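You operate a simulated robot arm through the tools that you are given. There is no shell and no other tool.

The job below is to be done with a simulated robot arm. You get a single attempt, and the scene is never put back.

Task
Shut the drawer, switch on, start the fan and set 100 Pa draught.
Fine: the lint drawer is shut before the start; open the damper till the draught gauge shows it.

It is judged by the outcome, as a careful person would: the job done as asked, and still so three seconds after it is handed in. It fails if anything else is knocked over, pushed out of place, dropped, spilled or broken.

Robot
A 6-joint arm with a two-finger gripper, fixed in place. Base frame: the origin is on the floor under the middle of its stand, x ahead of it, y to its left, z up. Lengths are in m, angles in rad, forces in N, time in s.
It reaches about 1.572 m from its shoulder. Its first joint turns from -2.897 to 2.897 rad. Payload 2.45 kg.
Tool frame: the origin (TCP) lies between the finger pads and is the grasp point; the fingertips stand 0.02 m ahead of it; z points along the fingers, y is the line along which they close. The gripper opens to 0.14 m; its body begins 0.168 m behind the TCP.
Orientation is that of the tool frame in the base frame, as [roll, pitch, yaw] about the fixed x, y, z axes, in that order (R = Rz(yaw) Ry(pitch) Rx(roll)). With the fingers straight down and closing along the base's y, the tool's x points along the base's -x, its y along +y and its z along -z.

Tools
- The arm moves only by the tool move_arm. Its argument "commands" is a list of rows, each an object (a shift or turn left out is 0, a gripper value left out holds the last) with "travel": the shift along the base's x, y, z in m, a list of three; "angular": the turn, a rotation vector about the base's x, y, z in rad, a list of three. In form: [{"travel": [tx, ty, tz], "angular": [wx, wy, wz]}, ...]. A call has 1 to 20 rows; each row is the pose to reach, as a shift and turn from the pose commanded when the call began. "hand" is the opening in per cent of the stroke, from 0 (shut) to 100 (fully open), set as the call begins (left out, the last holds). Rows are played at 5 a second. More than 0.05 m and 0.15 rad between two rows, or a gripper value outside its range, and nothing of the call is played. A pose out of reach is approached as far as the arm can. The call stops where the force on the tool passes 90 N (or 10 N more than at its start, if that is more) or the arm is blocked; 0.2 s more then pass. Each finger travels about 0.045 m/s and halts on what it meets, pressing with about 43 N; the grip force reading is that of the motor and also rises with nothing between the fingers. The clock runs only during rows and for 0.2 s after the last one: add rows that repeat a pose to give the fingers time. It gives the time, the measured TCP pose, the force on the tool (base axes), the opening and the grip force at its end, in the units of the frame above (readings bear some noise), with the torque about the TCP (base axes, N m) and any sound that the robot's microphone picked up.
- Cameras (640 x 400 px; columns grow to the right, rows downward): "scene" is fixed at [0.0495, 0.4863, 1.6546]; the picture's right is [-0.50, -0.86, 0.00], its down [-0.33, 0.19, -0.93] and it looks along [0.80, -0.47, -0.38] (base axes); focal length 277 px, centre (320, 200). "wrist" rides on the gripper at [0.078, 0.011, -0.209] in the tool frame; the picture's right is [-0.14, 0.99, 0.00], its down [-0.92, -0.13, -0.37] and it looks along [-0.37, -0.05, 0.93] (tool axes); focal length 280 px, centre (320, 200). There is no depth. A picture from a camera that has moved, and an enlarged one, comes with that camera's place and axes in the base frame and with its lens. The place of the scene camera against the robot may be out by one fixed shift of up to 0.025 m in any direction.
- capture(camera): a new picture of that camera. No time passes.
- zoom(camera, box): a new picture of the part [left, top, right, bottom] of that camera's present view, enlarged. No time passes.
- finish_job(): hands the job in; it is judged then, once.

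Nothing tells you positions but the pictures and the camera data. Unless the task says otherwise, let go and move clear before handing in.

The tools are called after ">>>" as a command line: name --argument value ..., lists and objects as JSON in quotes. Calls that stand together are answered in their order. move_arm: Moves the arm, as the interface text tells. Its arguments: {"type":"object","properties":{"commands":{"type":"array","items":{"type":"object","properties":{"travel":{"type":"array","items":{"type":"number"}},"angular":{"type":"array","items":{"type":"number"}}}}},"hand":{"type":"number"}},"required":["commands"]} The other tools are called the same way: capture (camera) takes a picture; zoom (camera, box) takes an enlarged picture of a part of a camera's view; finish_job () hands the job in.

At the start:

```text
time: 0.0
tool_pos: [0.5125, 0.2428, 1.5196]
tcp_rot: [-3.142, 0.001, 3.141]
force: [0.8, -1.2, 0.1]
ft_torque: [0.01, 0.0, -0.01]
opening: 0.1401
finger_force: 0.0
```

scene: 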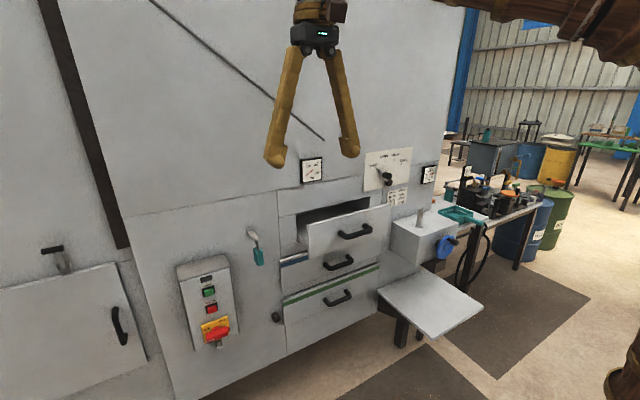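
wrist: 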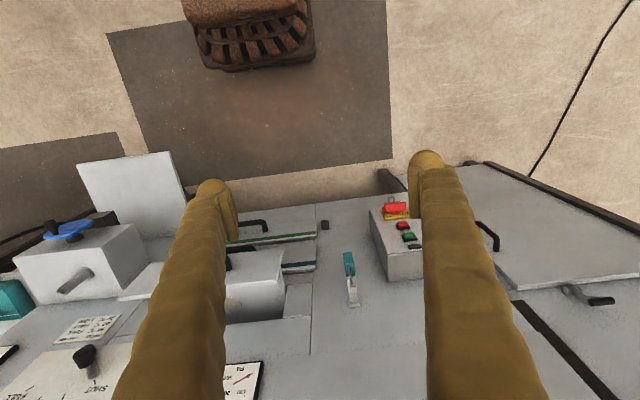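

I see a grey cabinet with three drawers (the top one is open), a switch box with green/red buttons and a red/yellow rotary isolator, a teal lever, and gauges and a knob plate above. I'll zoom in to identify each part before moving.

>>> zoom --camera "scene" --box '[160, 220, 300, 360]'

>>> zoom --camera "scene" --box '[280, 130, 450, 240]'

>>> zoom --camera "scene" --box '[260, 190, 420, 340]'

>>> zoom --camera "wrist" --box '[0, 180, 320, 400]'

>>> zoom --camera "wrist" --box '[300, 180, 460, 320]'

>>> zoom --camera "scene" --box '[360, 150, 520, 290]'

```text
2.86 times, centred on (230, 290) of scene
camera zoom: at [0.0495, 0.4863, 1.6546], right [-0.5, -0.86, 0.0], down [-0.33, 0.19, -0.93], along [0.8, -0.47, -0.38], focal length 792 px, centre (577, -57)
```

zoom: 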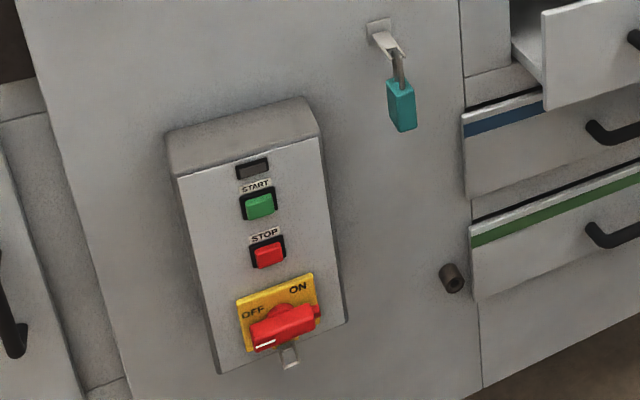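

```text
3.64 times, centred on (365, 185) of scene
camera zoom: at [0.0495, 0.4863, 1.6546], right [-0.5, -0.86, 0.0], down [-0.33, 0.19, -0.93], along [0.8, -0.47, -0.38], focal length 1008 px, centre (156, 254)
```

zoom: 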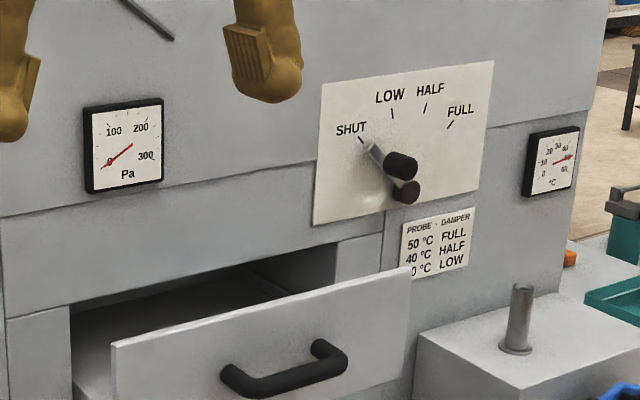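

```text
2.67 times, centred on (340, 265) of scene
camera zoom: at [0.0495, 0.4863, 1.6546], right [-0.5, -0.86, 0.0], down [-0.33, 0.19, -0.93], along [0.8, -0.47, -0.38], focal length 740 px, centre (267, 27)
```

zoom: 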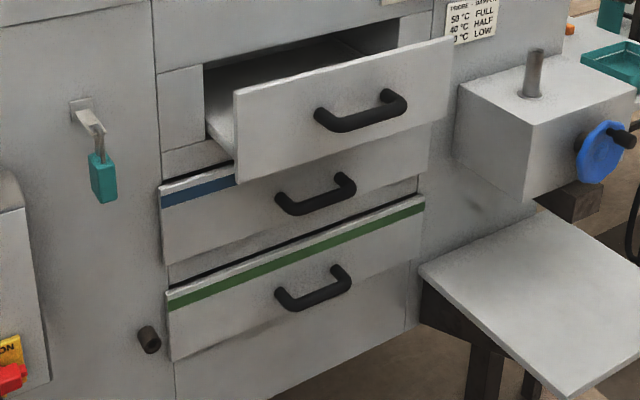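

```text
1.82 times, centred on (160, 290) of wrist
camera zoom: at [0.4332, 0.2539, 1.7288], right [0.14, 0.99, 0.0], down [0.92, -0.13, 0.37], along [0.37, -0.05, -0.93], focal length 510 px, centre (611, 36)
```

zoom: 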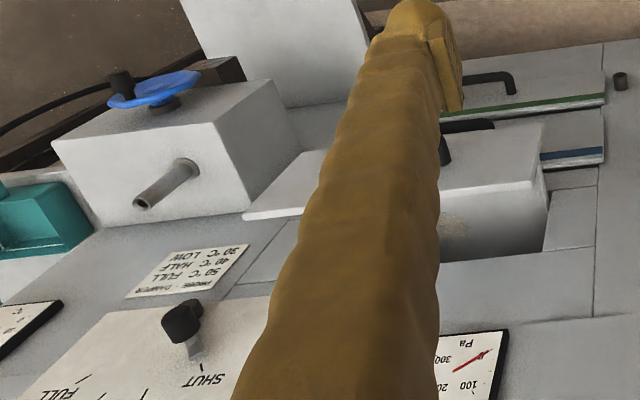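

```text
2.86 times, centred on (380, 250) of wrist
camera zoom: at [0.4332, 0.2539, 1.7288], right [0.14, 0.99, 0.0], down [0.92, -0.13, 0.37], along [0.37, -0.05, -0.93], focal length 801 px, centre (149, 57)
```

zoom: 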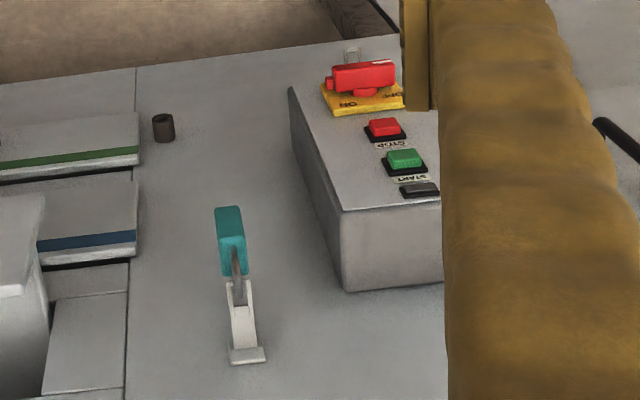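

```text
2.86 times, centred on (440, 220) of scene
camera zoom: at [0.0495, 0.4863, 1.6546], right [-0.5, -0.86, 0.0], down [-0.33, 0.19, -0.93], along [0.8, -0.47, -0.38], focal length 792 px, centre (-23, 143)
```

zoom: 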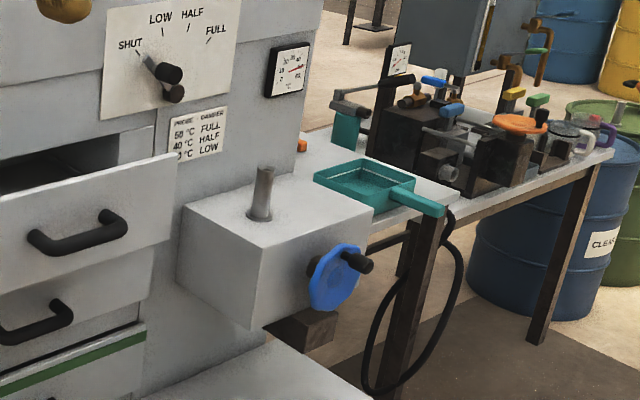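

The top drawer stands open, the isolator seems to point at OFF, and the damper lever is at SHUT. From triangulation the start button is near (0.81, 0.43, 1.08). I'll pitch the gripper to point forward (+x) at a safe distance so the wrist camera faces the panel.

>>> move_arm --commands '[{"travel": [-0.006, 0, -0.02], "angular": [0, -0.1428, 0]}, {"travel": [-0.012, 0, -0.04], "angular": [0, -0.2856, 0]}, {"travel": [-0.018, 0, -0.06], "angular": [0, -0.4284, 0]}, {"travel": [-0.024, 0, -0.08], "angular": [0, -0.5712, 0]}, {"travel": [-0.03, 0, -0.1], "angular": [0, -0.714, 0]}, {"travel": [-0.036, 0, -0.12], "angular": [0, -0.8568, 0]}, {"travel": [-0.042, 0, -0.14], "angular": [0, -0.9996, 0]}, {"travel": [-0.048, 0, -0.16], "angular": [0, -1.1424, 0]}, {"travel": [-0.054, 0, -0.18], "angular": [0, -1.2852, 0]}, {"travel": [-0.06, 0, -0.2], "angular": [0, -1.428, 0]}, {"travel": [-0.06, 0, -0.22], "angular": [0, -1.5708, 0]}, {"travel": [-0.06, 0, -0.22], "angular": [0, -1.5708, 0]}]'

```text
time: 2.6
tool_pos: [0.4558, 0.2538, 1.3163]
tcp_rot: [2.788, 1.568, 2.787]
force: [-0.6, -0.4, -0.8]
ft_torque: [0.0, -0.02, 0.0]
opening: 0.1403
finger_force: 0.1
out of reach, approached as far as the arm can: row 11, 12
```

>>> capture --camera "wrist"

>>> capture --camera "scene"

```text
taken
camera wrist: at [0.2464, 0.2656, 1.2379], right [0.0, 0.99, 0.14], down [-0.37, -0.13, 0.92], along [0.93, -0.05, 0.36], focal length 280 px, centre (320, 200)
```

wrist: 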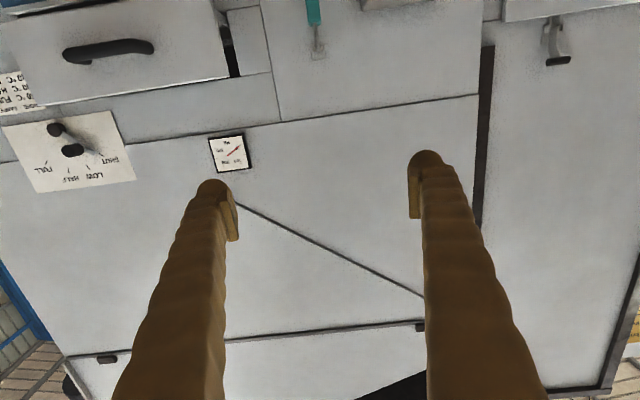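

```text
taken
```

scene: 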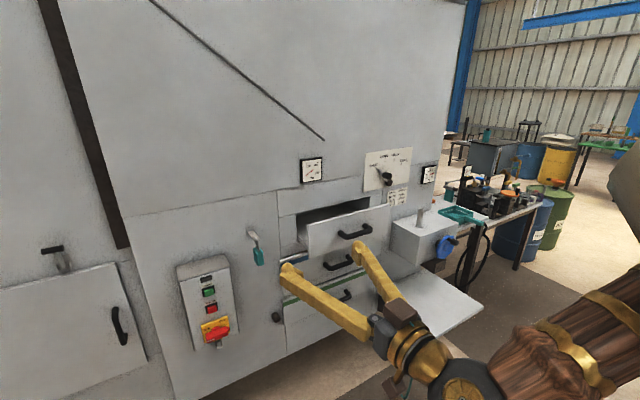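

The arm now faces the panel, but the view is upside down and tilted upward. I'll pitch the tool down about 35° and back into reach so the wrist camera looks almost straight at the panel.

>>> move_arm --commands '[{"travel": [0.014, 0, -0.02], "angular": [0, 0.12, 0]}, {"travel": [0.028, 0, -0.04], "angular": [0, 0.24, 0]}, {"travel": [0.042, 0, -0.06], "angular": [0, 0.36, 0]}, {"travel": [0.056, 0, -0.08], "angular": [0, 0.48, 0]}, {"travel": [0.07, 0, -0.1], "angular": [0, 0.6, 0]}, {"travel": [0.07, 0, -0.1], "angular": [0, 0.6, 0]}]' --hand 0

>>> capture --camera "wrist"

```text
time: 4.0
tool_pos: [0.5256, 0.2521, 1.2186]
tcp_rot: [3.14, 0.972, 3.139]
force: [0.5, 0.6, 0.7]
ft_torque: [0.03, 0.01, 0.03]
opening: 0.0153
finger_force: 0.0
```

```text
taken
camera wrist: at [0.3087, 0.2634, 1.2711], right [0.08, 0.99, 0.11], down [0.22, -0.13, 0.97], along [0.97, -0.05, -0.22], focal length 280 px, centre (320, 200)
```

wrist: 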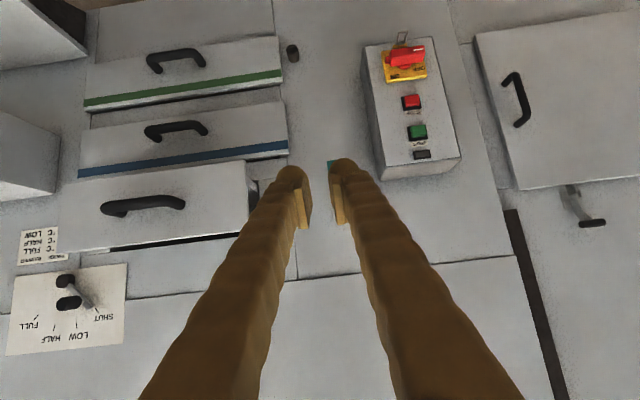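

The panel is now face-on but upside down. I'll zoom in on the isolator, drawers, damper and the teal item.

>>> zoom --camera "wrist" --box '[350, 20, 470, 190]'

>>> zoom --camera "wrist" --box '[0, 230, 150, 360]'

>>> zoom --camera "wrist" --box '[60, 30, 310, 250]'

>>> zoom --camera "scene" --box '[195, 270, 245, 350]'

>>> zoom --camera "scene" --box '[360, 145, 415, 195]'

```text
2.35 times, centred on (410, 105) of wrist
camera zoom: at [0.3087, 0.2634, 1.2711], right [0.08, 0.99, 0.11], down [0.22, -0.13, 0.97], along [0.97, -0.05, -0.22], focal length 660 px, centre (108, 424)
```

zoom: 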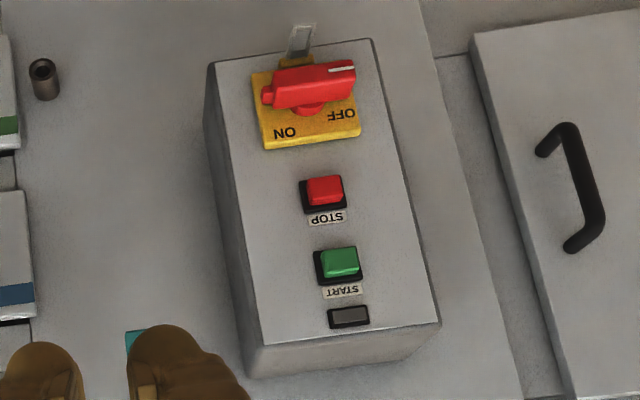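

```text
3.08 times, centred on (75, 295) of wrist
camera zoom: at [0.3087, 0.2634, 1.2711], right [0.08, 0.99, 0.11], down [0.22, -0.13, 0.97], along [0.97, -0.05, -0.22], focal length 863 px, centre (1074, -92)
```

zoom: 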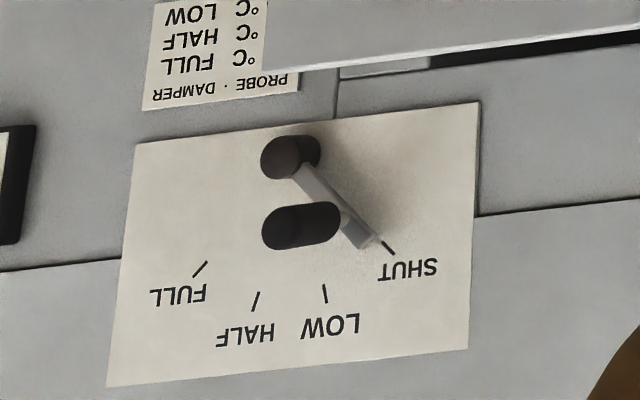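

```text
1.82 times, centred on (185, 140) of wrist
camera zoom: at [0.3087, 0.2634, 1.2711], right [0.08, 0.99, 0.11], down [0.22, -0.13, 0.97], along [0.97, -0.05, -0.22], focal length 510 px, centre (566, 309)
```

zoom: 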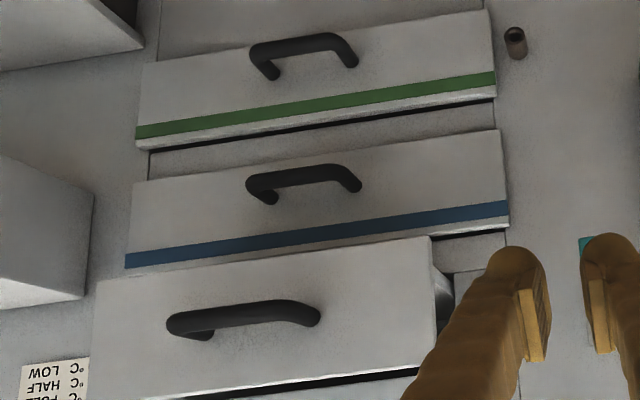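

```text
5.00 times, centred on (220, 310) of scene
camera zoom: at [0.0495, 0.4863, 1.6546], right [-0.5, -0.86, 0.0], down [-0.33, 0.19, -0.93], along [0.8, -0.47, -0.38], focal length 1386 px, centre (820, -350)
```

zoom: 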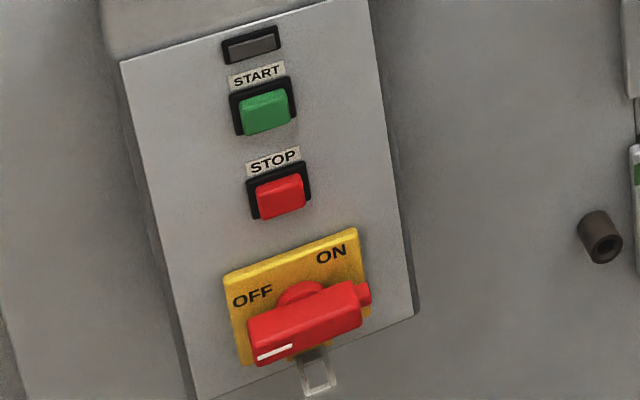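

```text
8.00 times, centred on (388, 170) of scene
camera zoom: at [0.0495, 0.4863, 1.6546], right [-0.5, -0.86, 0.0], down [-0.33, 0.19, -0.93], along [0.8, -0.47, -0.38], focal length 2218 px, centre (-220, 440)
```

zoom: 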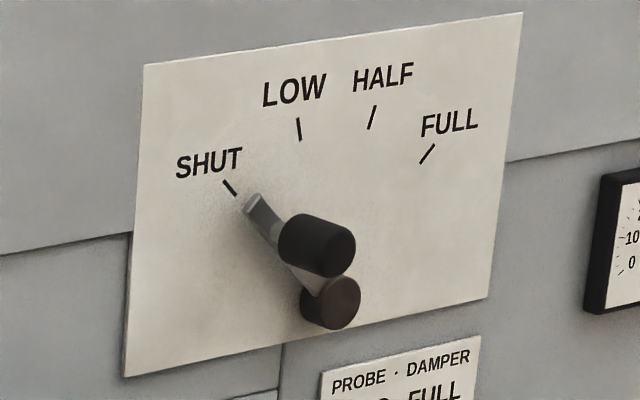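

>>> zoom --camera "scene" --box '[296, 152, 328, 186]'

>>> zoom --camera "scene" --box '[235, 220, 275, 270]'

```text
11.76 times, centred on (312, 169) of scene
camera zoom: at [0.0495, 0.4863, 1.6546], right [-0.5, -0.86, 0.0], down [-0.33, 0.19, -0.93], along [0.8, -0.47, -0.38], focal length 3262 px, centre (414, 565)
```

zoom: 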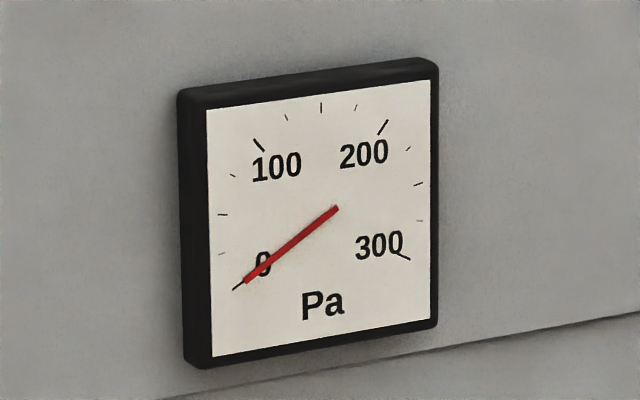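

```text
8.00 times, centred on (255, 245) of scene
camera zoom: at [0.0495, 0.4863, 1.6546], right [-0.5, -0.86, 0.0], down [-0.33, 0.19, -0.93], along [0.8, -0.47, -0.38], focal length 2218 px, centre (840, -160)
```

zoom: 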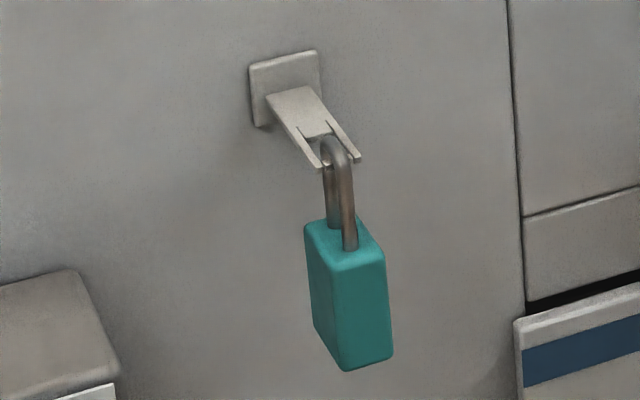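

The isolator handle is level with its white mark at OFF, the gauge reads 0 and the padlock hangs clear on a hook. The panel faces the robot squarely at about x = 0.95. I'll slide sideways for a view of the open drawer and damper and to triangulate better.

>>> move_arm --commands '[{"travel": [0, -0.05, 0.0]}, {"travel": [0, -0.1, 0.0]}, {"travel": [0, -0.15, 0.0]}, {"travel": [0, -0.2, 0.0]}, {"travel": [0, -0.25, 0.0]}, {"travel": [0, -0.3, 0.0]}, {"travel": [0, -0.3, 0.0]}]'

>>> capture --camera "wrist"

>>> zoom --camera "wrist" --box '[140, 200, 320, 370]'

>>> zoom --camera "wrist" --box '[160, 80, 400, 260]'

```text
time: 5.6
tool_pos: [0.5241, -0.0503, 1.2115]
tcp_rot: [3.133, 0.951, 3.112]
force: [0.9, -0.7, 0.9]
ft_torque: [0.1, 0.22, 0.2]
opening: 0.0001
finger_force: 29.4
```

```text
taken
camera wrist: at [0.3082, -0.0339, 1.2687], right [0.11, 0.99, 0.12], down [0.23, -0.14, 0.96], along [0.97, -0.07, -0.24], focal length 280 px, centre (320, 200)
```

wrist: 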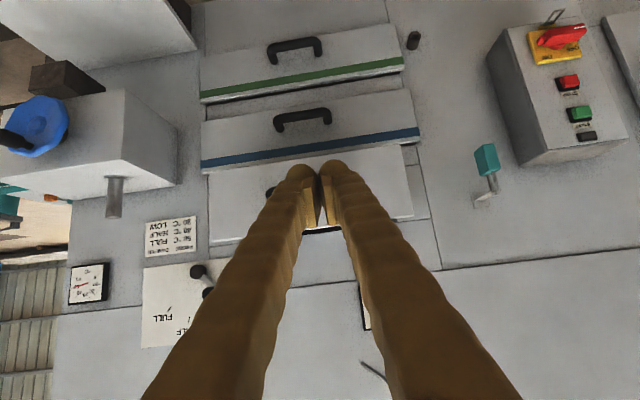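

```text
2.35 times, centred on (230, 285) of wrist
camera zoom: at [0.3082, -0.0339, 1.2687], right [0.11, 0.99, 0.12], down [0.23, -0.14, 0.96], along [0.97, -0.07, -0.24], focal length 660 px, centre (532, 0)
```

zoom: 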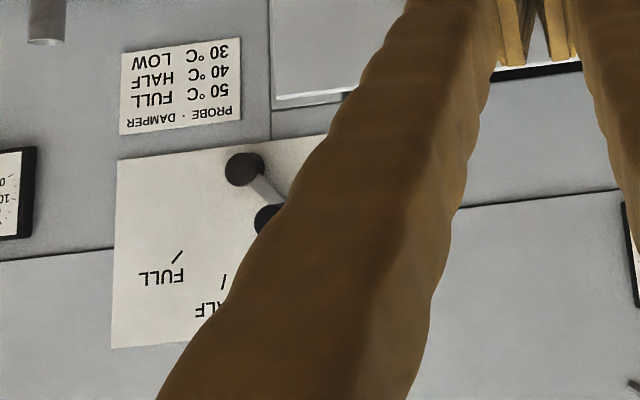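

```text
2.22 times, centred on (280, 170) of wrist
camera zoom: at [0.3082, -0.0339, 1.2687], right [0.11, 0.99, 0.12], down [0.23, -0.14, 0.96], along [0.97, -0.07, -0.24], focal length 623 px, centre (409, 267)
```

zoom: 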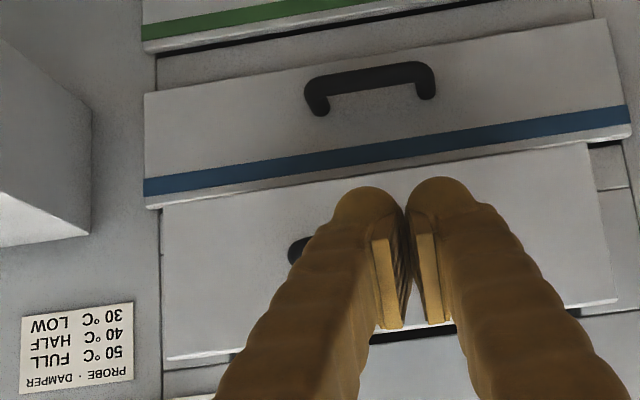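

>>> capture --camera "scene"

>>> zoom --camera "scene" --box '[260, 190, 420, 340]'

```text
taken
```

scene: 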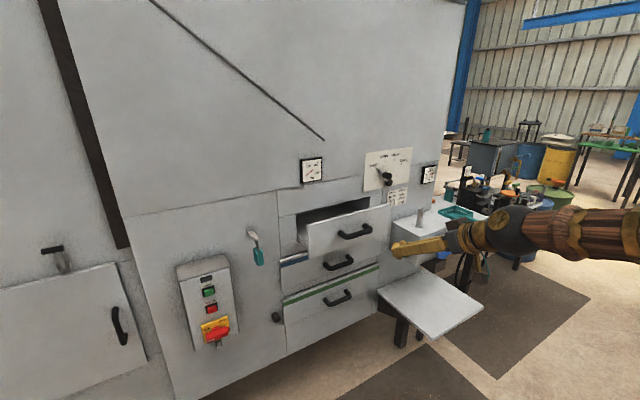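

```text
2.67 times, centred on (340, 265) of scene
camera zoom: at [0.0495, 0.4863, 1.6546], right [-0.5, -0.86, 0.0], down [-0.33, 0.19, -0.93], along [0.8, -0.47, -0.38], focal length 740 px, centre (267, 27)
```

zoom: 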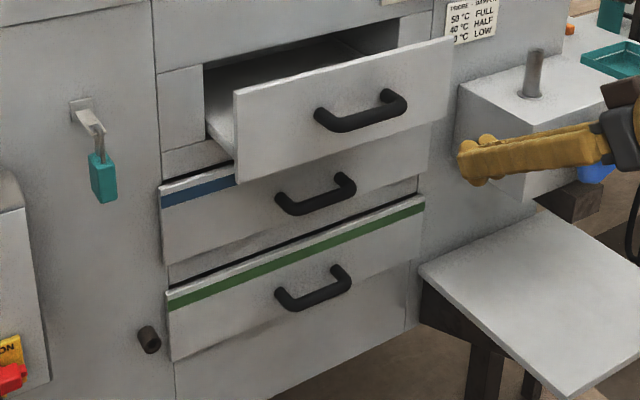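

The drawer front is at x≈0.825, spans y −0.29…0.095 and z 1.05…1.19, with the handle around z≈1.12. I'll close the fingers, line up on the strip above the handle, and stop short of contact.

>>> move_arm --commands '[{"travel": [0.03, -0.01, -0.006], "angular": [0, -0.05, 0]}, {"travel": [0.06, -0.02, -0.012], "angular": [0, -0.1, 0]}, {"travel": [0.09, -0.03, -0.02], "angular": [0, -0.15, 0]}, {"travel": [0.12, -0.04, -0.028], "angular": [0, -0.2, 0]}, {"travel": [0.15, -0.048, -0.034], "angular": [0, -0.25, 0]}, {"travel": [0.18, -0.048, -0.038], "angular": [0, -0.3, 0]}, {"travel": [0.21, -0.048, -0.04], "angular": [0, -0.3, 0]}, {"travel": [0.23, -0.048, -0.04], "angular": [0, -0.3, 0]}, {"travel": [0.23, -0.048, -0.04], "angular": [0, -0.3, 0]}, {"travel": [0.23, -0.048, -0.04], "angular": [0, -0.3, 0]}]'

>>> capture --camera "wrist"

>>> zoom --camera "scene" --box '[260, 190, 420, 340]'

```text
time: 7.8
tool_pos: [0.7563, -0.096, 1.1767]
tcp_rot: [3.141, 1.271, 3.141]
force: [-0.3, 0.5, 0.5]
ft_torque: [0.0, -0.01, 0.0]
opening: 0.0
finger_force: 29.8
```

```text
taken
camera wrist: at [0.5335, -0.0844, 1.1621], right [0.04, 0.99, 0.13], down [-0.08, -0.13, 0.99], along [1.0, -0.05, 0.07], focal length 280 px, centre (320, 200)
```

wrist: 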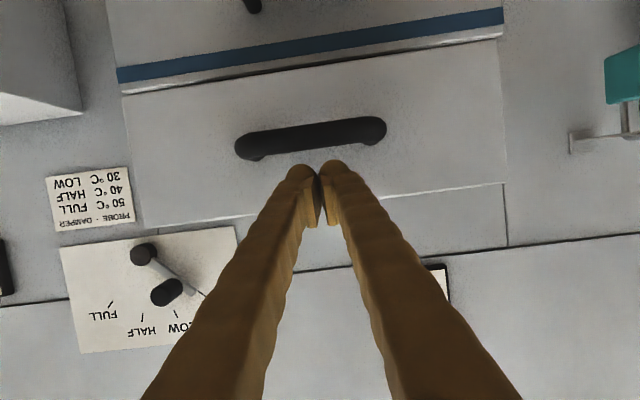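

```text
2.67 times, centred on (340, 265) of scene
camera zoom: at [0.0495, 0.4863, 1.6546], right [-0.5, -0.86, 0.0], down [-0.33, 0.19, -0.93], along [0.8, -0.47, -0.38], focal length 740 px, centre (267, 27)
```

zoom: 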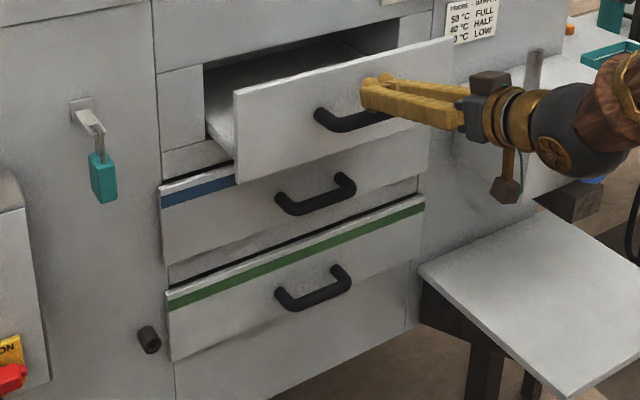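

The fingertips are lined up above the handle on the drawer front, with about 5 cm to go. I'll push it in slowly along +x.

>>> move_arm --commands '[{"travel": [0.02, 0, -0.006]}, {"travel": [0.04, 0, -0.006]}, {"travel": [0.05, 0, -0.006]}, {"travel": [0.06, 0, -0.006]}, {"travel": [0.07, 0, -0.006]}, {"travel": [0.08, 0, -0.006]}, {"travel": [0.09, 0, -0.006]}, {"travel": [0.1, 0, -0.006]}, {"travel": [0.11, 0, -0.006]}, {"travel": [0.12, 0, -0.006]}, {"travel": [0.13, 0, -0.006]}, {"travel": [0.14, 0, -0.006]}, {"travel": [0.15, 0, -0.006]}, {"travel": [0.15, 0, -0.006]}]'

>>> capture --camera "wrist"

>>> zoom --camera "scene" --box '[260, 190, 420, 340]'

```text
time: 10.8
tool_pos: [0.9059, -0.0953, 1.17]
tcp_rot: [-3.141, 1.27, 3.141]
force: [-1.8, -0.9, -0.8]
ft_torque: [-0.02, -0.02, 0.0]
opening: 0.006
finger_force: 29.4
```

```text
taken
camera wrist: at [0.6823, -0.0838, 1.1568], right [0.04, 0.99, 0.13], down [-0.08, -0.13, 0.99], along [1.0, -0.05, 0.07], focal length 280 px, centre (320, 200)
```

wrist: 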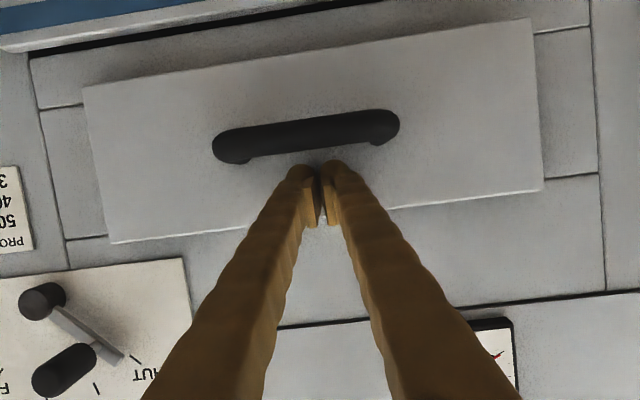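

```text
2.67 times, centred on (340, 265) of scene
camera zoom: at [0.0495, 0.4863, 1.6546], right [-0.5, -0.86, 0.0], down [-0.33, 0.19, -0.93], along [0.8, -0.47, -0.38], focal length 740 px, centre (267, 27)
```

zoom: 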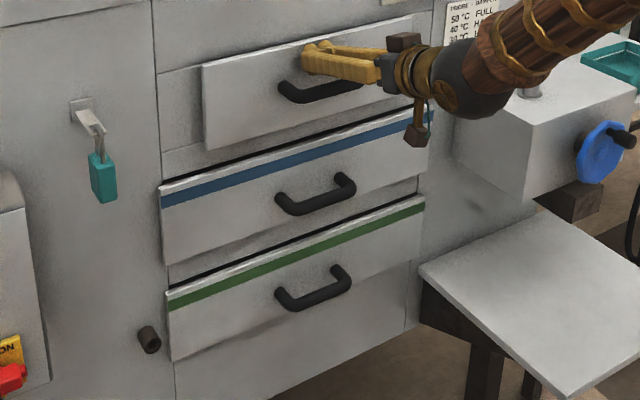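

The drawer is nearly home and sliding with little force. I'll creep forward until it meets its stop.

>>> move_arm --commands '[{"travel": [0.006, 0, 0]}, {"travel": [0.012, 0, 0]}, {"travel": [0.018, 0, 0]}, {"travel": [0.024, 0, 0]}, {"travel": [0.03, 0, 0]}, {"travel": [0.03, 0, 0]}]'

>>> capture --camera "wrist"

>>> zoom --camera "scene" --box '[260, 190, 420, 340]'

```text
time: 11.5
tool_pos: [0.9129, -0.0958, 1.1715]
tcp_rot: [-3.14, 1.271, -3.139]
force: [-47.2, 6.3, 12.3]
ft_torque: [-0.06, -0.66, 0.14]
opening: 0.0059
finger_force: 29.4
stopped in row 3: the force on the tool passed its limit at 118 N (the readings are from after the stop); the commanded pose is now the measured one
```

```text
taken
camera wrist: at [0.6914, -0.084, 1.1575], right [0.04, 0.99, 0.13], down [-0.08, -0.13, 0.99], along [1.0, -0.05, 0.07], focal length 280 px, centre (320, 200)
```

wrist: 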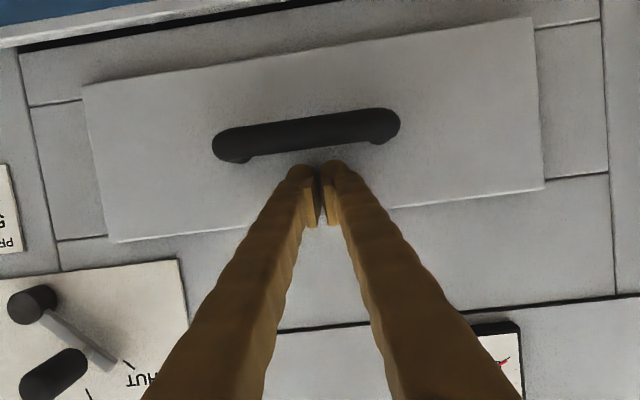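

```text
2.67 times, centred on (340, 265) of scene
camera zoom: at [0.0495, 0.4863, 1.6546], right [-0.5, -0.86, 0.0], down [-0.33, 0.19, -0.93], along [0.8, -0.47, -0.38], focal length 740 px, centre (267, 27)
```

zoom: 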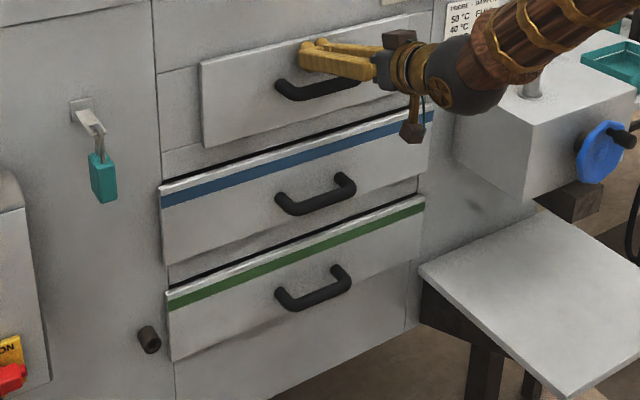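

The drawer met its stop with its front at about x = 0.932, level with the other two. I'll back straight off and confirm it stays shut.

>>> move_arm --commands '[{"travel": [-0.02, 0, 0]}, {"travel": [-0.05, 0, 0]}, {"travel": [-0.09, 0, 0]}, {"travel": [-0.13, 0, 0]}, {"travel": [-0.17, 0, 0]}, {"travel": [-0.21, 0, 0]}, {"travel": [-0.25, 0, 0]}, {"travel": [-0.27, 0.04, 0]}, {"travel": [-0.28, 0.085, -0.01]}, {"travel": [-0.28, 0.13, -0.02]}, {"travel": [-0.28, 0.175, -0.035]}, {"travel": [-0.28, 0.22, -0.05]}, {"travel": [-0.28, 0.265, -0.065]}, {"travel": [-0.28, 0.31, -0.08]}, {"travel": [-0.28, 0.31, -0.08]}]'

>>> zoom --camera "scene" --box '[260, 170, 420, 340]'

>>> capture --camera "wrist"

```text
time: 14.7
tool_pos: [0.6885, 0.0443, 1.1344]
tcp_rot: [-2.991, 1.253, -2.827]
force: [0.0, 0.9, 0.4]
ft_torque: [-0.02, 0.02, 0.0]
opening: 0.0001
finger_force: 29.2
out of reach, approached as far as the arm can: row 8, 9, 10, 11, 12, 13, 14, 15
```

```text
2.35 times, centred on (340, 255) of scene
camera zoom: at [0.0495, 0.4863, 1.6546], right [-0.5, -0.86, 0.0], down [-0.33, 0.19, -0.93], along [0.8, -0.47, -0.38], focal length 652 px, centre (273, 71)
```

zoom: 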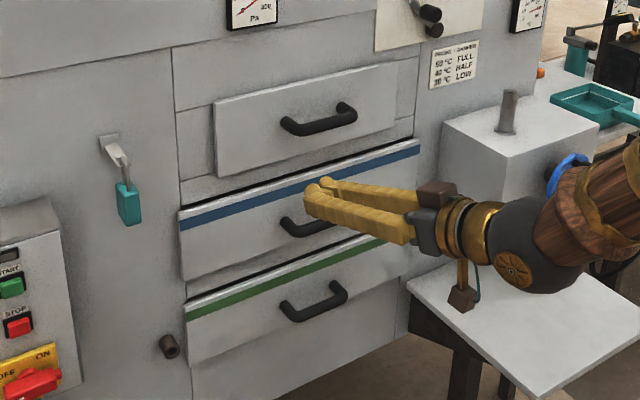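

```text
taken
camera wrist: at [0.4665, 0.0166, 1.124], right [-0.13, 0.99, 0.08], down [-0.05, -0.09, 0.99], along [0.99, 0.12, 0.06], focal length 280 px, centre (320, 200)
```

wrist: 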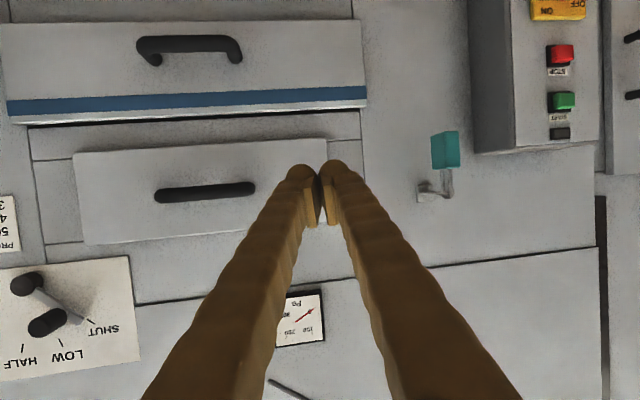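

The drawer stays shut. The arm can't fold in close near the middle, so I'll swing out to the left at a larger radius and square the tool up for a close look at the switch box.

>>> move_arm --commands '[{"travel": [0.015, 0.03, -0.01], "angular": [0, 0, -0.05]}, {"travel": [0.03, 0.065, -0.02], "angular": [0, 0, -0.1]}, {"travel": [0.03, 0.105, -0.03], "angular": [0, 0, -0.156]}, {"travel": [0.03, 0.145, -0.04], "angular": [0, 0, -0.156]}, {"travel": [0.03, 0.185, -0.055], "angular": [0, 0, -0.156]}, {"travel": [0.03, 0.225, -0.07], "angular": [0, 0, -0.156]}, {"travel": [0.02, 0.265, -0.085], "angular": [0, 0, -0.156]}, {"travel": [0, 0.305, -0.1], "angular": [0, 0, -0.156]}, {"travel": [-0.02, 0.345, -0.115], "angular": [0, 0, -0.156]}, {"travel": [-0.04, 0.375, -0.125], "angular": [0, 0, -0.156]}, {"travel": [-0.04, 0.375, -0.125], "angular": [0, 0, -0.156]}]'

>>> capture --camera "wrist"

>>> capture --camera "scene"

```text
time: 17.1
tool_pos: [0.7244, 0.1526, 1.0324]
tcp_rot: [3.128, 1.208, -2.819]
force: [-1.0, 0.4, -0.8]
ft_torque: [0.01, 0.05, 0.01]
opening: 0.0001
finger_force: 29.2
out of reach, approached as far as the arm can: row 1, 2, 3, 4, 5, 6, 7, 8, 9, 10, 11
```

```text
taken
camera wrist: at [0.5094, 0.0898, 1.0314], right [-0.28, 0.95, 0.13], down [0.03, -0.13, 0.99], along [0.96, 0.28, 0.01], focal length 280 px, centre (320, 200)
```

wrist: 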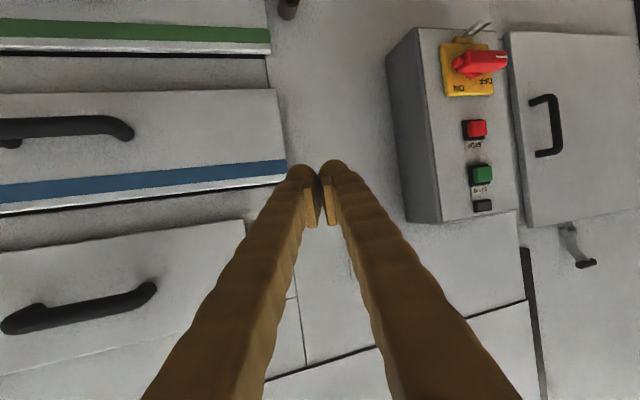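

```text
taken
```

scene: 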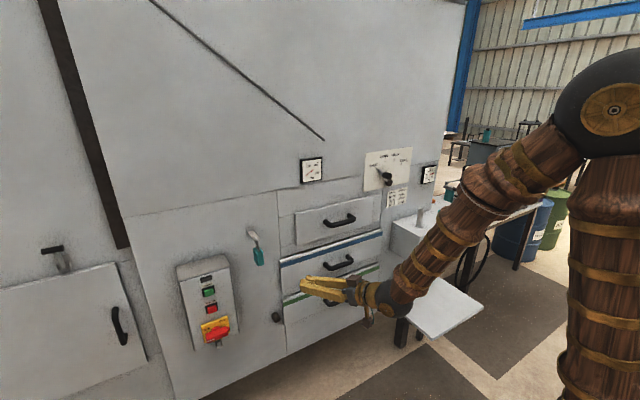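

The wrist has wound up near a limit and the tool is yawed about 0.32 rad left. I'll lift away, swing the tool to point mostly down (a comfortable posture), then unwind the yaw and come at the box afresh.

>>> move_arm --commands '[{"travel": [-0.02, 0, 0.03], "angular": [-0.041, 0.123, 0]}, {"travel": [-0.04, 0, 0.06], "angular": [-0.082, 0.246, 0]}, {"travel": [-0.06, 0, 0.09], "angular": [-0.123, 0.369, 0]}, {"travel": [-0.08, 0, 0.12], "angular": [-0.164, 0.492, 0]}, {"travel": [-0.1, 0, 0.15], "angular": [-0.205, 0.615, 0]}, {"travel": [-0.12, 0, 0.18], "angular": [-0.246, 0.738, 0]}, {"travel": [-0.13, 0, 0.21], "angular": [-0.287, 0.861, 0]}, {"travel": [-0.13, 0, 0.24], "angular": [-0.287, 0.861, 0]}, {"travel": [-0.13, 0, 0.24], "angular": [-0.287, 0.861, 0]}]'

>>> capture --camera "scene"

```text
time: 19.1
tool_pos: [0.5848, 0.1497, 1.2704]
tcp_rot: [3.129, 0.302, -2.821]
force: [0.2, 0.3, -1.0]
ft_torque: [-0.01, -0.05, 0.01]
opening: 0.0
finger_force: 29.7
out of reach, approached as far as the arm can: row 3, 4
```

```text
taken
```

scene: 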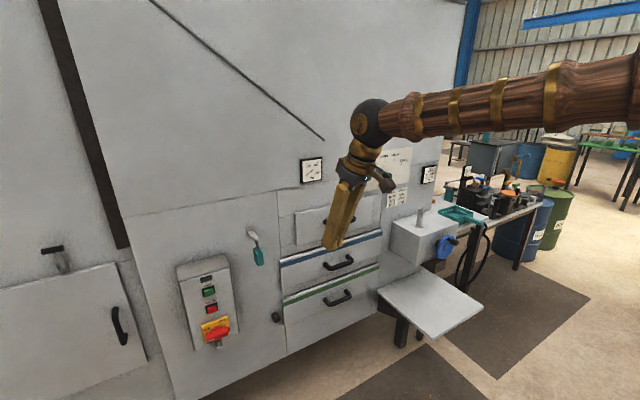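

>>> move_arm --commands '[{"travel": [0, 0.03, 0], "angular": [0, 0, -0.11]}, {"travel": [0, 0.07, 0], "angular": [0, 0, -0.22]}, {"travel": [0, 0.11, 0], "angular": [0, 0, -0.32]}, {"travel": [0, 0.15, 0], "angular": [0, 0, -0.32]}, {"travel": [0, 0.19, 0], "angular": [0, 0, -0.32]}, {"travel": [0, 0.23, -0.01], "angular": [0, 0, -0.32]}, {"travel": [0, 0.27, -0.02], "angular": [0, 0, -0.32]}, {"travel": [0, 0.28, -0.02], "angular": [0, 0, -0.32]}, {"travel": [0, 0.28, -0.02], "angular": [0, 0, -0.32]}]'

>>> capture --camera "scene"

```text
time: 21.1
tool_pos: [0.5869, 0.4293, 1.2511]
tcp_rot: [3.127, 0.302, -3.141]
force: [0.0, 0.6, -0.5]
ft_torque: [-0.02, -0.01, -0.01]
opening: 0.0
finger_force: 29.5
```

```text
taken
```

scene: 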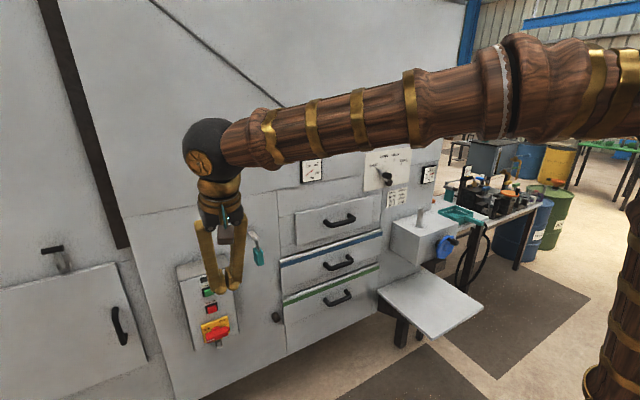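

The arm is back in a comfortable posture at y≈0.43. Now I'll pitch the tool forward and lower it in front of the switch box for a close view.

>>> move_arm --commands '[{"travel": [0, 0, -0.04], "angular": [0, -0.112, 0]}, {"travel": [0, 0, -0.08], "angular": [0, -0.224, 0]}, {"travel": [0, 0.003, -0.12], "angular": [0, -0.336, 0]}, {"travel": [0, 0.006, -0.16], "angular": [0, -0.448, 0]}, {"travel": [0, 0.01, -0.2], "angular": [0, -0.56, 0]}, {"travel": [0, 0.01, -0.24], "angular": [0, -0.67, 0]}, {"travel": [0, 0.01, -0.25], "angular": [0, -0.67, 0]}, {"travel": [0, 0.01, -0.25], "angular": [0, -0.67, 0]}]'

>>> capture --camera "wrist"

>>> zoom --camera "wrist" --box '[220, 40, 420, 200]'

>>> capture --camera "scene"

```text
time: 22.9
tool_pos: [0.5828, 0.4425, 1.0027]
tcp_rot: [3.129, 0.972, -3.138]
force: [0.1, 0.5, -0.4]
ft_torque: [0.0, -0.05, -0.01]
opening: 0.0
finger_force: 28.9
```

```text
taken
camera wrist: at [0.366, 0.4504, 1.054], right [0.06, 0.99, 0.12], down [0.22, -0.13, 0.97], along [0.97, -0.04, -0.22], focal length 280 px, centre (320, 200)
```

wrist: 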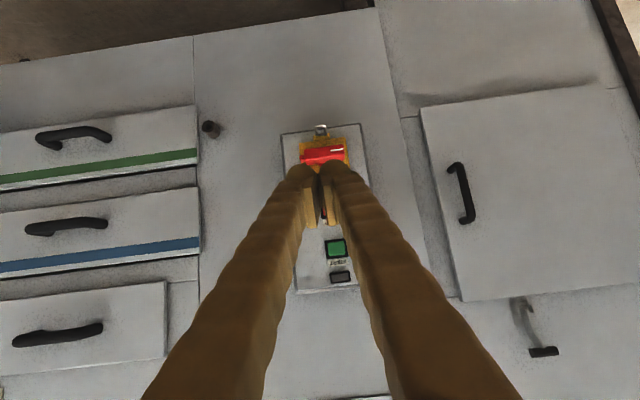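

```text
2.50 times, centred on (320, 120) of wrist
camera zoom: at [0.366, 0.4504, 1.054], right [0.06, 0.99, 0.12], down [0.22, -0.13, 0.97], along [0.97, -0.04, -0.22], focal length 701 px, centre (320, 400)
```

zoom: 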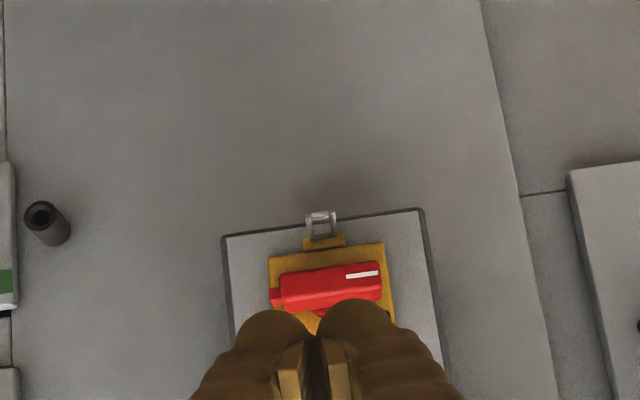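

```text
taken
```

scene: 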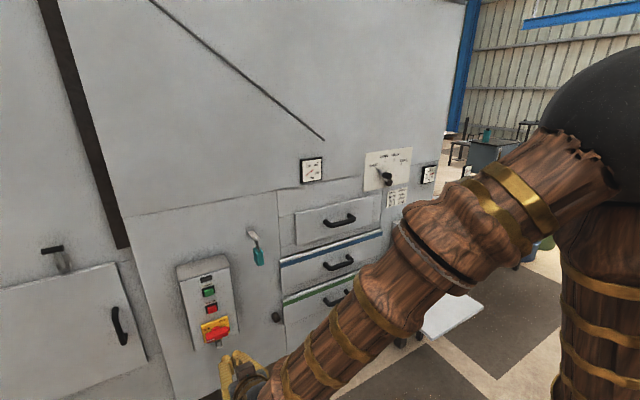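

The isolator handle is centred about (0.830, 0.452, 0.864), level, about 7 cm long and 2 cm thick, and the hasp loop sits just under it. I'll level the tool, open the fingers to about 4.5 cm and stand off in front of the handle.

>>> move_arm --commands '[{"travel": [0.01, 0.002, -0.02], "angular": [0, -0.12, -0.003]}, {"travel": [0.03, 0.004, -0.05], "angular": [0, -0.24, -0.006]}, {"travel": [0.05, 0.006, -0.08], "angular": [0, -0.36, -0.009]}, {"travel": [0.07, 0.008, -0.11], "angular": [0, -0.48, -0.012]}, {"travel": [0.08, 0.009, -0.138], "angular": [0, -0.598, -0.015]}, {"travel": [0.08, 0.009, -0.138], "angular": [0, -0.598, -0.015]}]' --hand 32

>>> capture --camera "wrist"

```text
time: 24.3
tool_pos: [0.6813, 0.481, 0.8991]
tcp_rot: [-2.001, 1.532, -2.016]
force: [0.8, 0.2, -0.8]
ft_torque: [0.03, -0.03, -0.01]
opening: 0.0449
finger_force: 0.0
out of reach, approached as far as the arm can: row 4, 5, 6
```

```text
taken
camera wrist: at [0.4714, 0.4928, 0.8233], right [0.02, 0.99, 0.1], down [-0.35, -0.09, 0.93], along [0.93, -0.05, 0.35], focal length 280 px, centre (320, 200)
```

wrist: 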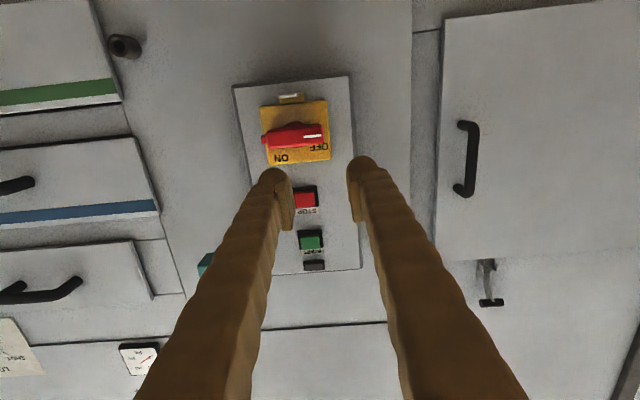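

The tool is nearly level at x≈0.68. I'll move a little further out to y=0.452, z=0.865 and roll −90° about the finger axis so the fingers straddle the handle above and below.

>>> move_arm --commands '[{"travel": [0.02, -0.012, -0.012], "angular": [0, 0, 0]}, {"travel": [0.05, -0.028, -0.03], "angular": [0, -0.01, 0.01]}, {"travel": [0.055, -0.029, -0.033], "angular": [-0.14, -0.016, 0.015]}, {"travel": [0.055, -0.029, -0.033], "angular": [-0.28, -0.016, 0.015]}, {"travel": [0.055, -0.029, -0.033], "angular": [-0.42, -0.016, 0.015]}, {"travel": [0.055, -0.029, -0.033], "angular": [-0.56, -0.016, 0.015]}, {"travel": [0.055, -0.029, -0.033], "angular": [-0.7, -0.016, 0.015]}, {"travel": [0.055, -0.029, -0.033], "angular": [-0.84, -0.016, 0.015]}, {"travel": [0.055, -0.029, -0.033], "angular": [-0.98, -0.016, 0.015]}, {"travel": [0.055, -0.029, -0.033], "angular": [-1.12, -0.016, 0.015]}, {"travel": [0.055, -0.029, -0.033], "angular": [-1.26, -0.016, 0.015]}, {"travel": [0.055, -0.029, -0.033], "angular": [-1.4, -0.016, 0.015]}, {"travel": [0.055, -0.029, -0.033], "angular": [-1.536, -0.016, 0.015]}, {"travel": [0.055, -0.029, -0.033], "angular": [-1.536, -0.016, 0.015]}]'

>>> capture --camera "wrist"

>>> capture --camera "scene"

```text
time: 27.3
tool_pos: [0.7347, 0.451, 0.865]
tcp_rot: [-1.57, 0.035, -1.552]
force: [0.0, -0.2, 0.6]
ft_torque: [0.01, -0.04, 0.02]
opening: 0.0448
finger_force: 0.1
out of reach, approached as far as the arm can: row 1, 2
```

```text
taken
camera wrist: at [0.5285, 0.3685, 0.8503], right [0.0, 0.17, -0.98], down [-0.39, 0.91, 0.16], along [0.92, 0.38, 0.06], focal length 280 px, centre (320, 200)
```

wrist: 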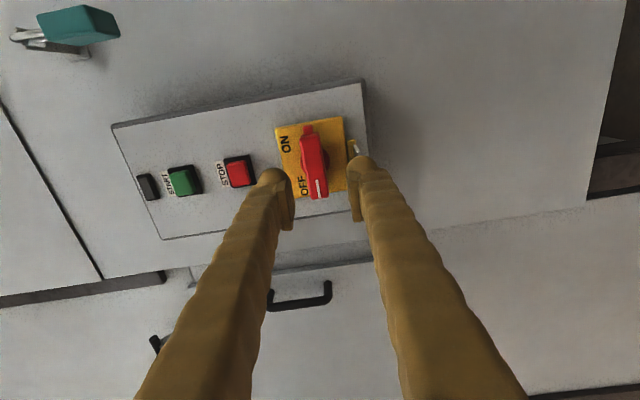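

```text
taken
```

scene: 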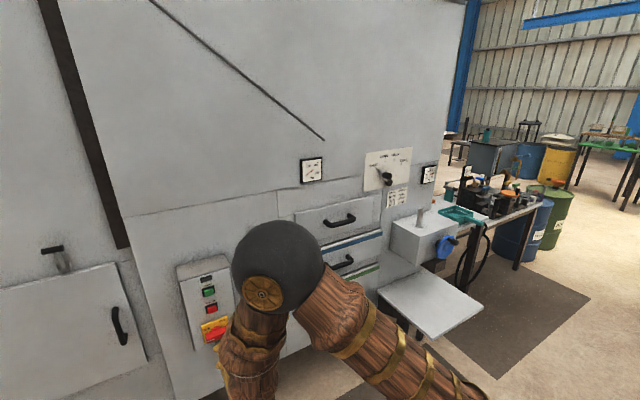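

>>> zoom --camera "wrist" --box '[250, 90, 410, 220]'

>>> zoom --camera "scene" --box '[180, 280, 260, 350]'

```text
3.08 times, centred on (330, 155) of wrist
camera zoom: at [0.5285, 0.3685, 0.8503], right [0.0, 0.17, -0.98], down [-0.39, 0.91, 0.16], along [0.92, 0.38, 0.06], focal length 863 px, centre (289, 338)
```

zoom: 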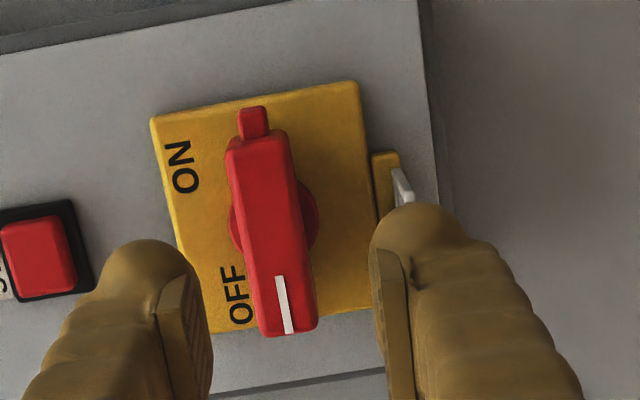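

```text
5.71 times, centred on (220, 315) of scene
camera zoom: at [0.0495, 0.4863, 1.6546], right [-0.5, -0.86, 0.0], down [-0.33, 0.19, -0.93], along [0.8, -0.47, -0.38], focal length 1585 px, centre (891, -457)
```

zoom: 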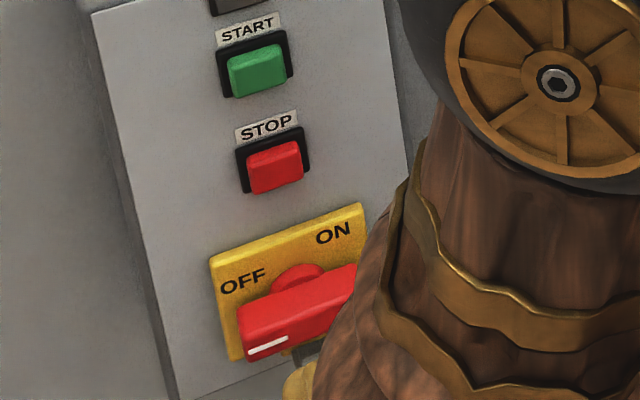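

The isolator handle's front is at x≈0.823, pivot about (y 0.4505, z 0.870), and the plate face is at x≈0.852. A horizontal hasp loop sticks out below the handle at z≈0.822, y≈0.451, so I'll grip the handle by its white-mark end (y≈0.484), clear of the loop. First a short standoff with a 4 cm opening.

>>> move_arm --commands '[{"travel": [0, 0.017, 0.003], "angular": [-0.018, 0, -0.01]}, {"travel": [0, 0.033, 0.005], "angular": [-0.035, 0, -0.019]}, {"travel": [0.02, 0.033, 0.005], "angular": [-0.035, 0, -0.019]}, {"travel": [0.04, 0.033, 0.005], "angular": [-0.035, 0, -0.019]}, {"travel": [0.04, 0.033, 0.005], "angular": [-0.035, 0, -0.019]}]' --hand 28.5

>>> capture --camera "wrist"

>>> zoom --camera "wrist" --box '[250, 60, 410, 220]'

>>> zoom --camera "scene" --box '[180, 280, 260, 350]'

```text
time: 28.5
tool_pos: [0.7761, 0.4821, 0.8698]
tcp_rot: [-1.572, 0.002, -1.571]
force: [-0.3, 0.8, 0.3]
ft_torque: [-0.02, 0.02, 0.0]
opening: 0.0397
finger_force: 0.1
```

```text
taken
camera wrist: at [0.567, 0.4041, 0.8584], right [0.0, 0.14, -0.99], down [-0.37, 0.92, 0.13], along [0.93, 0.36, 0.05], focal length 280 px, centre (320, 200)
```

wrist: 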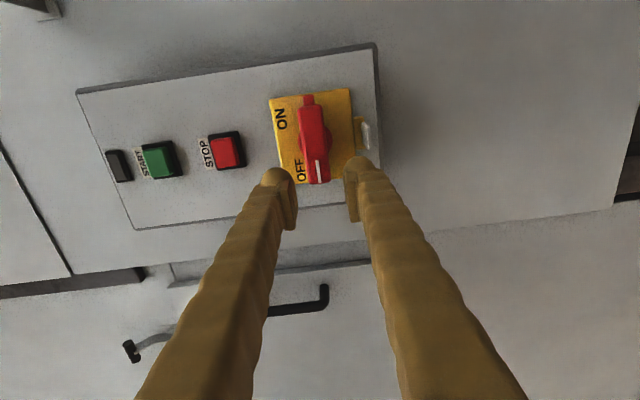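

```text
2.50 times, centred on (330, 140) of wrist
camera zoom: at [0.567, 0.4041, 0.8584], right [0.0, 0.14, -0.99], down [-0.37, 0.92, 0.13], along [0.93, 0.36, 0.05], focal length 701 px, centre (295, 350)
```

zoom: 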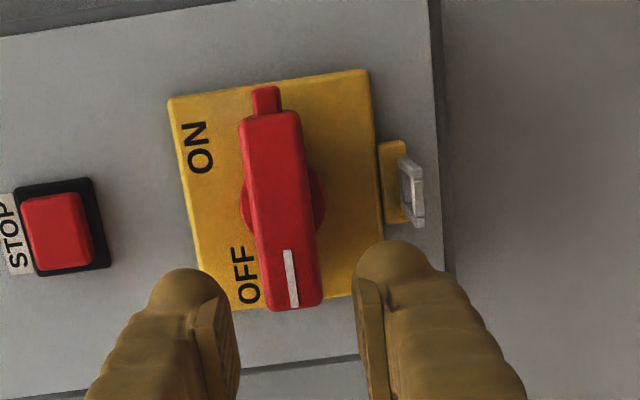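

```text
5.71 times, centred on (220, 315) of scene
camera zoom: at [0.0495, 0.4863, 1.6546], right [-0.5, -0.86, 0.0], down [-0.33, 0.19, -0.93], along [0.8, -0.47, -0.38], focal length 1585 px, centre (891, -457)
```

zoom: 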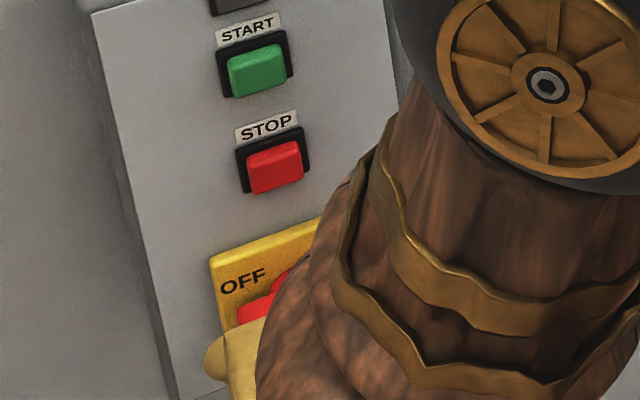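

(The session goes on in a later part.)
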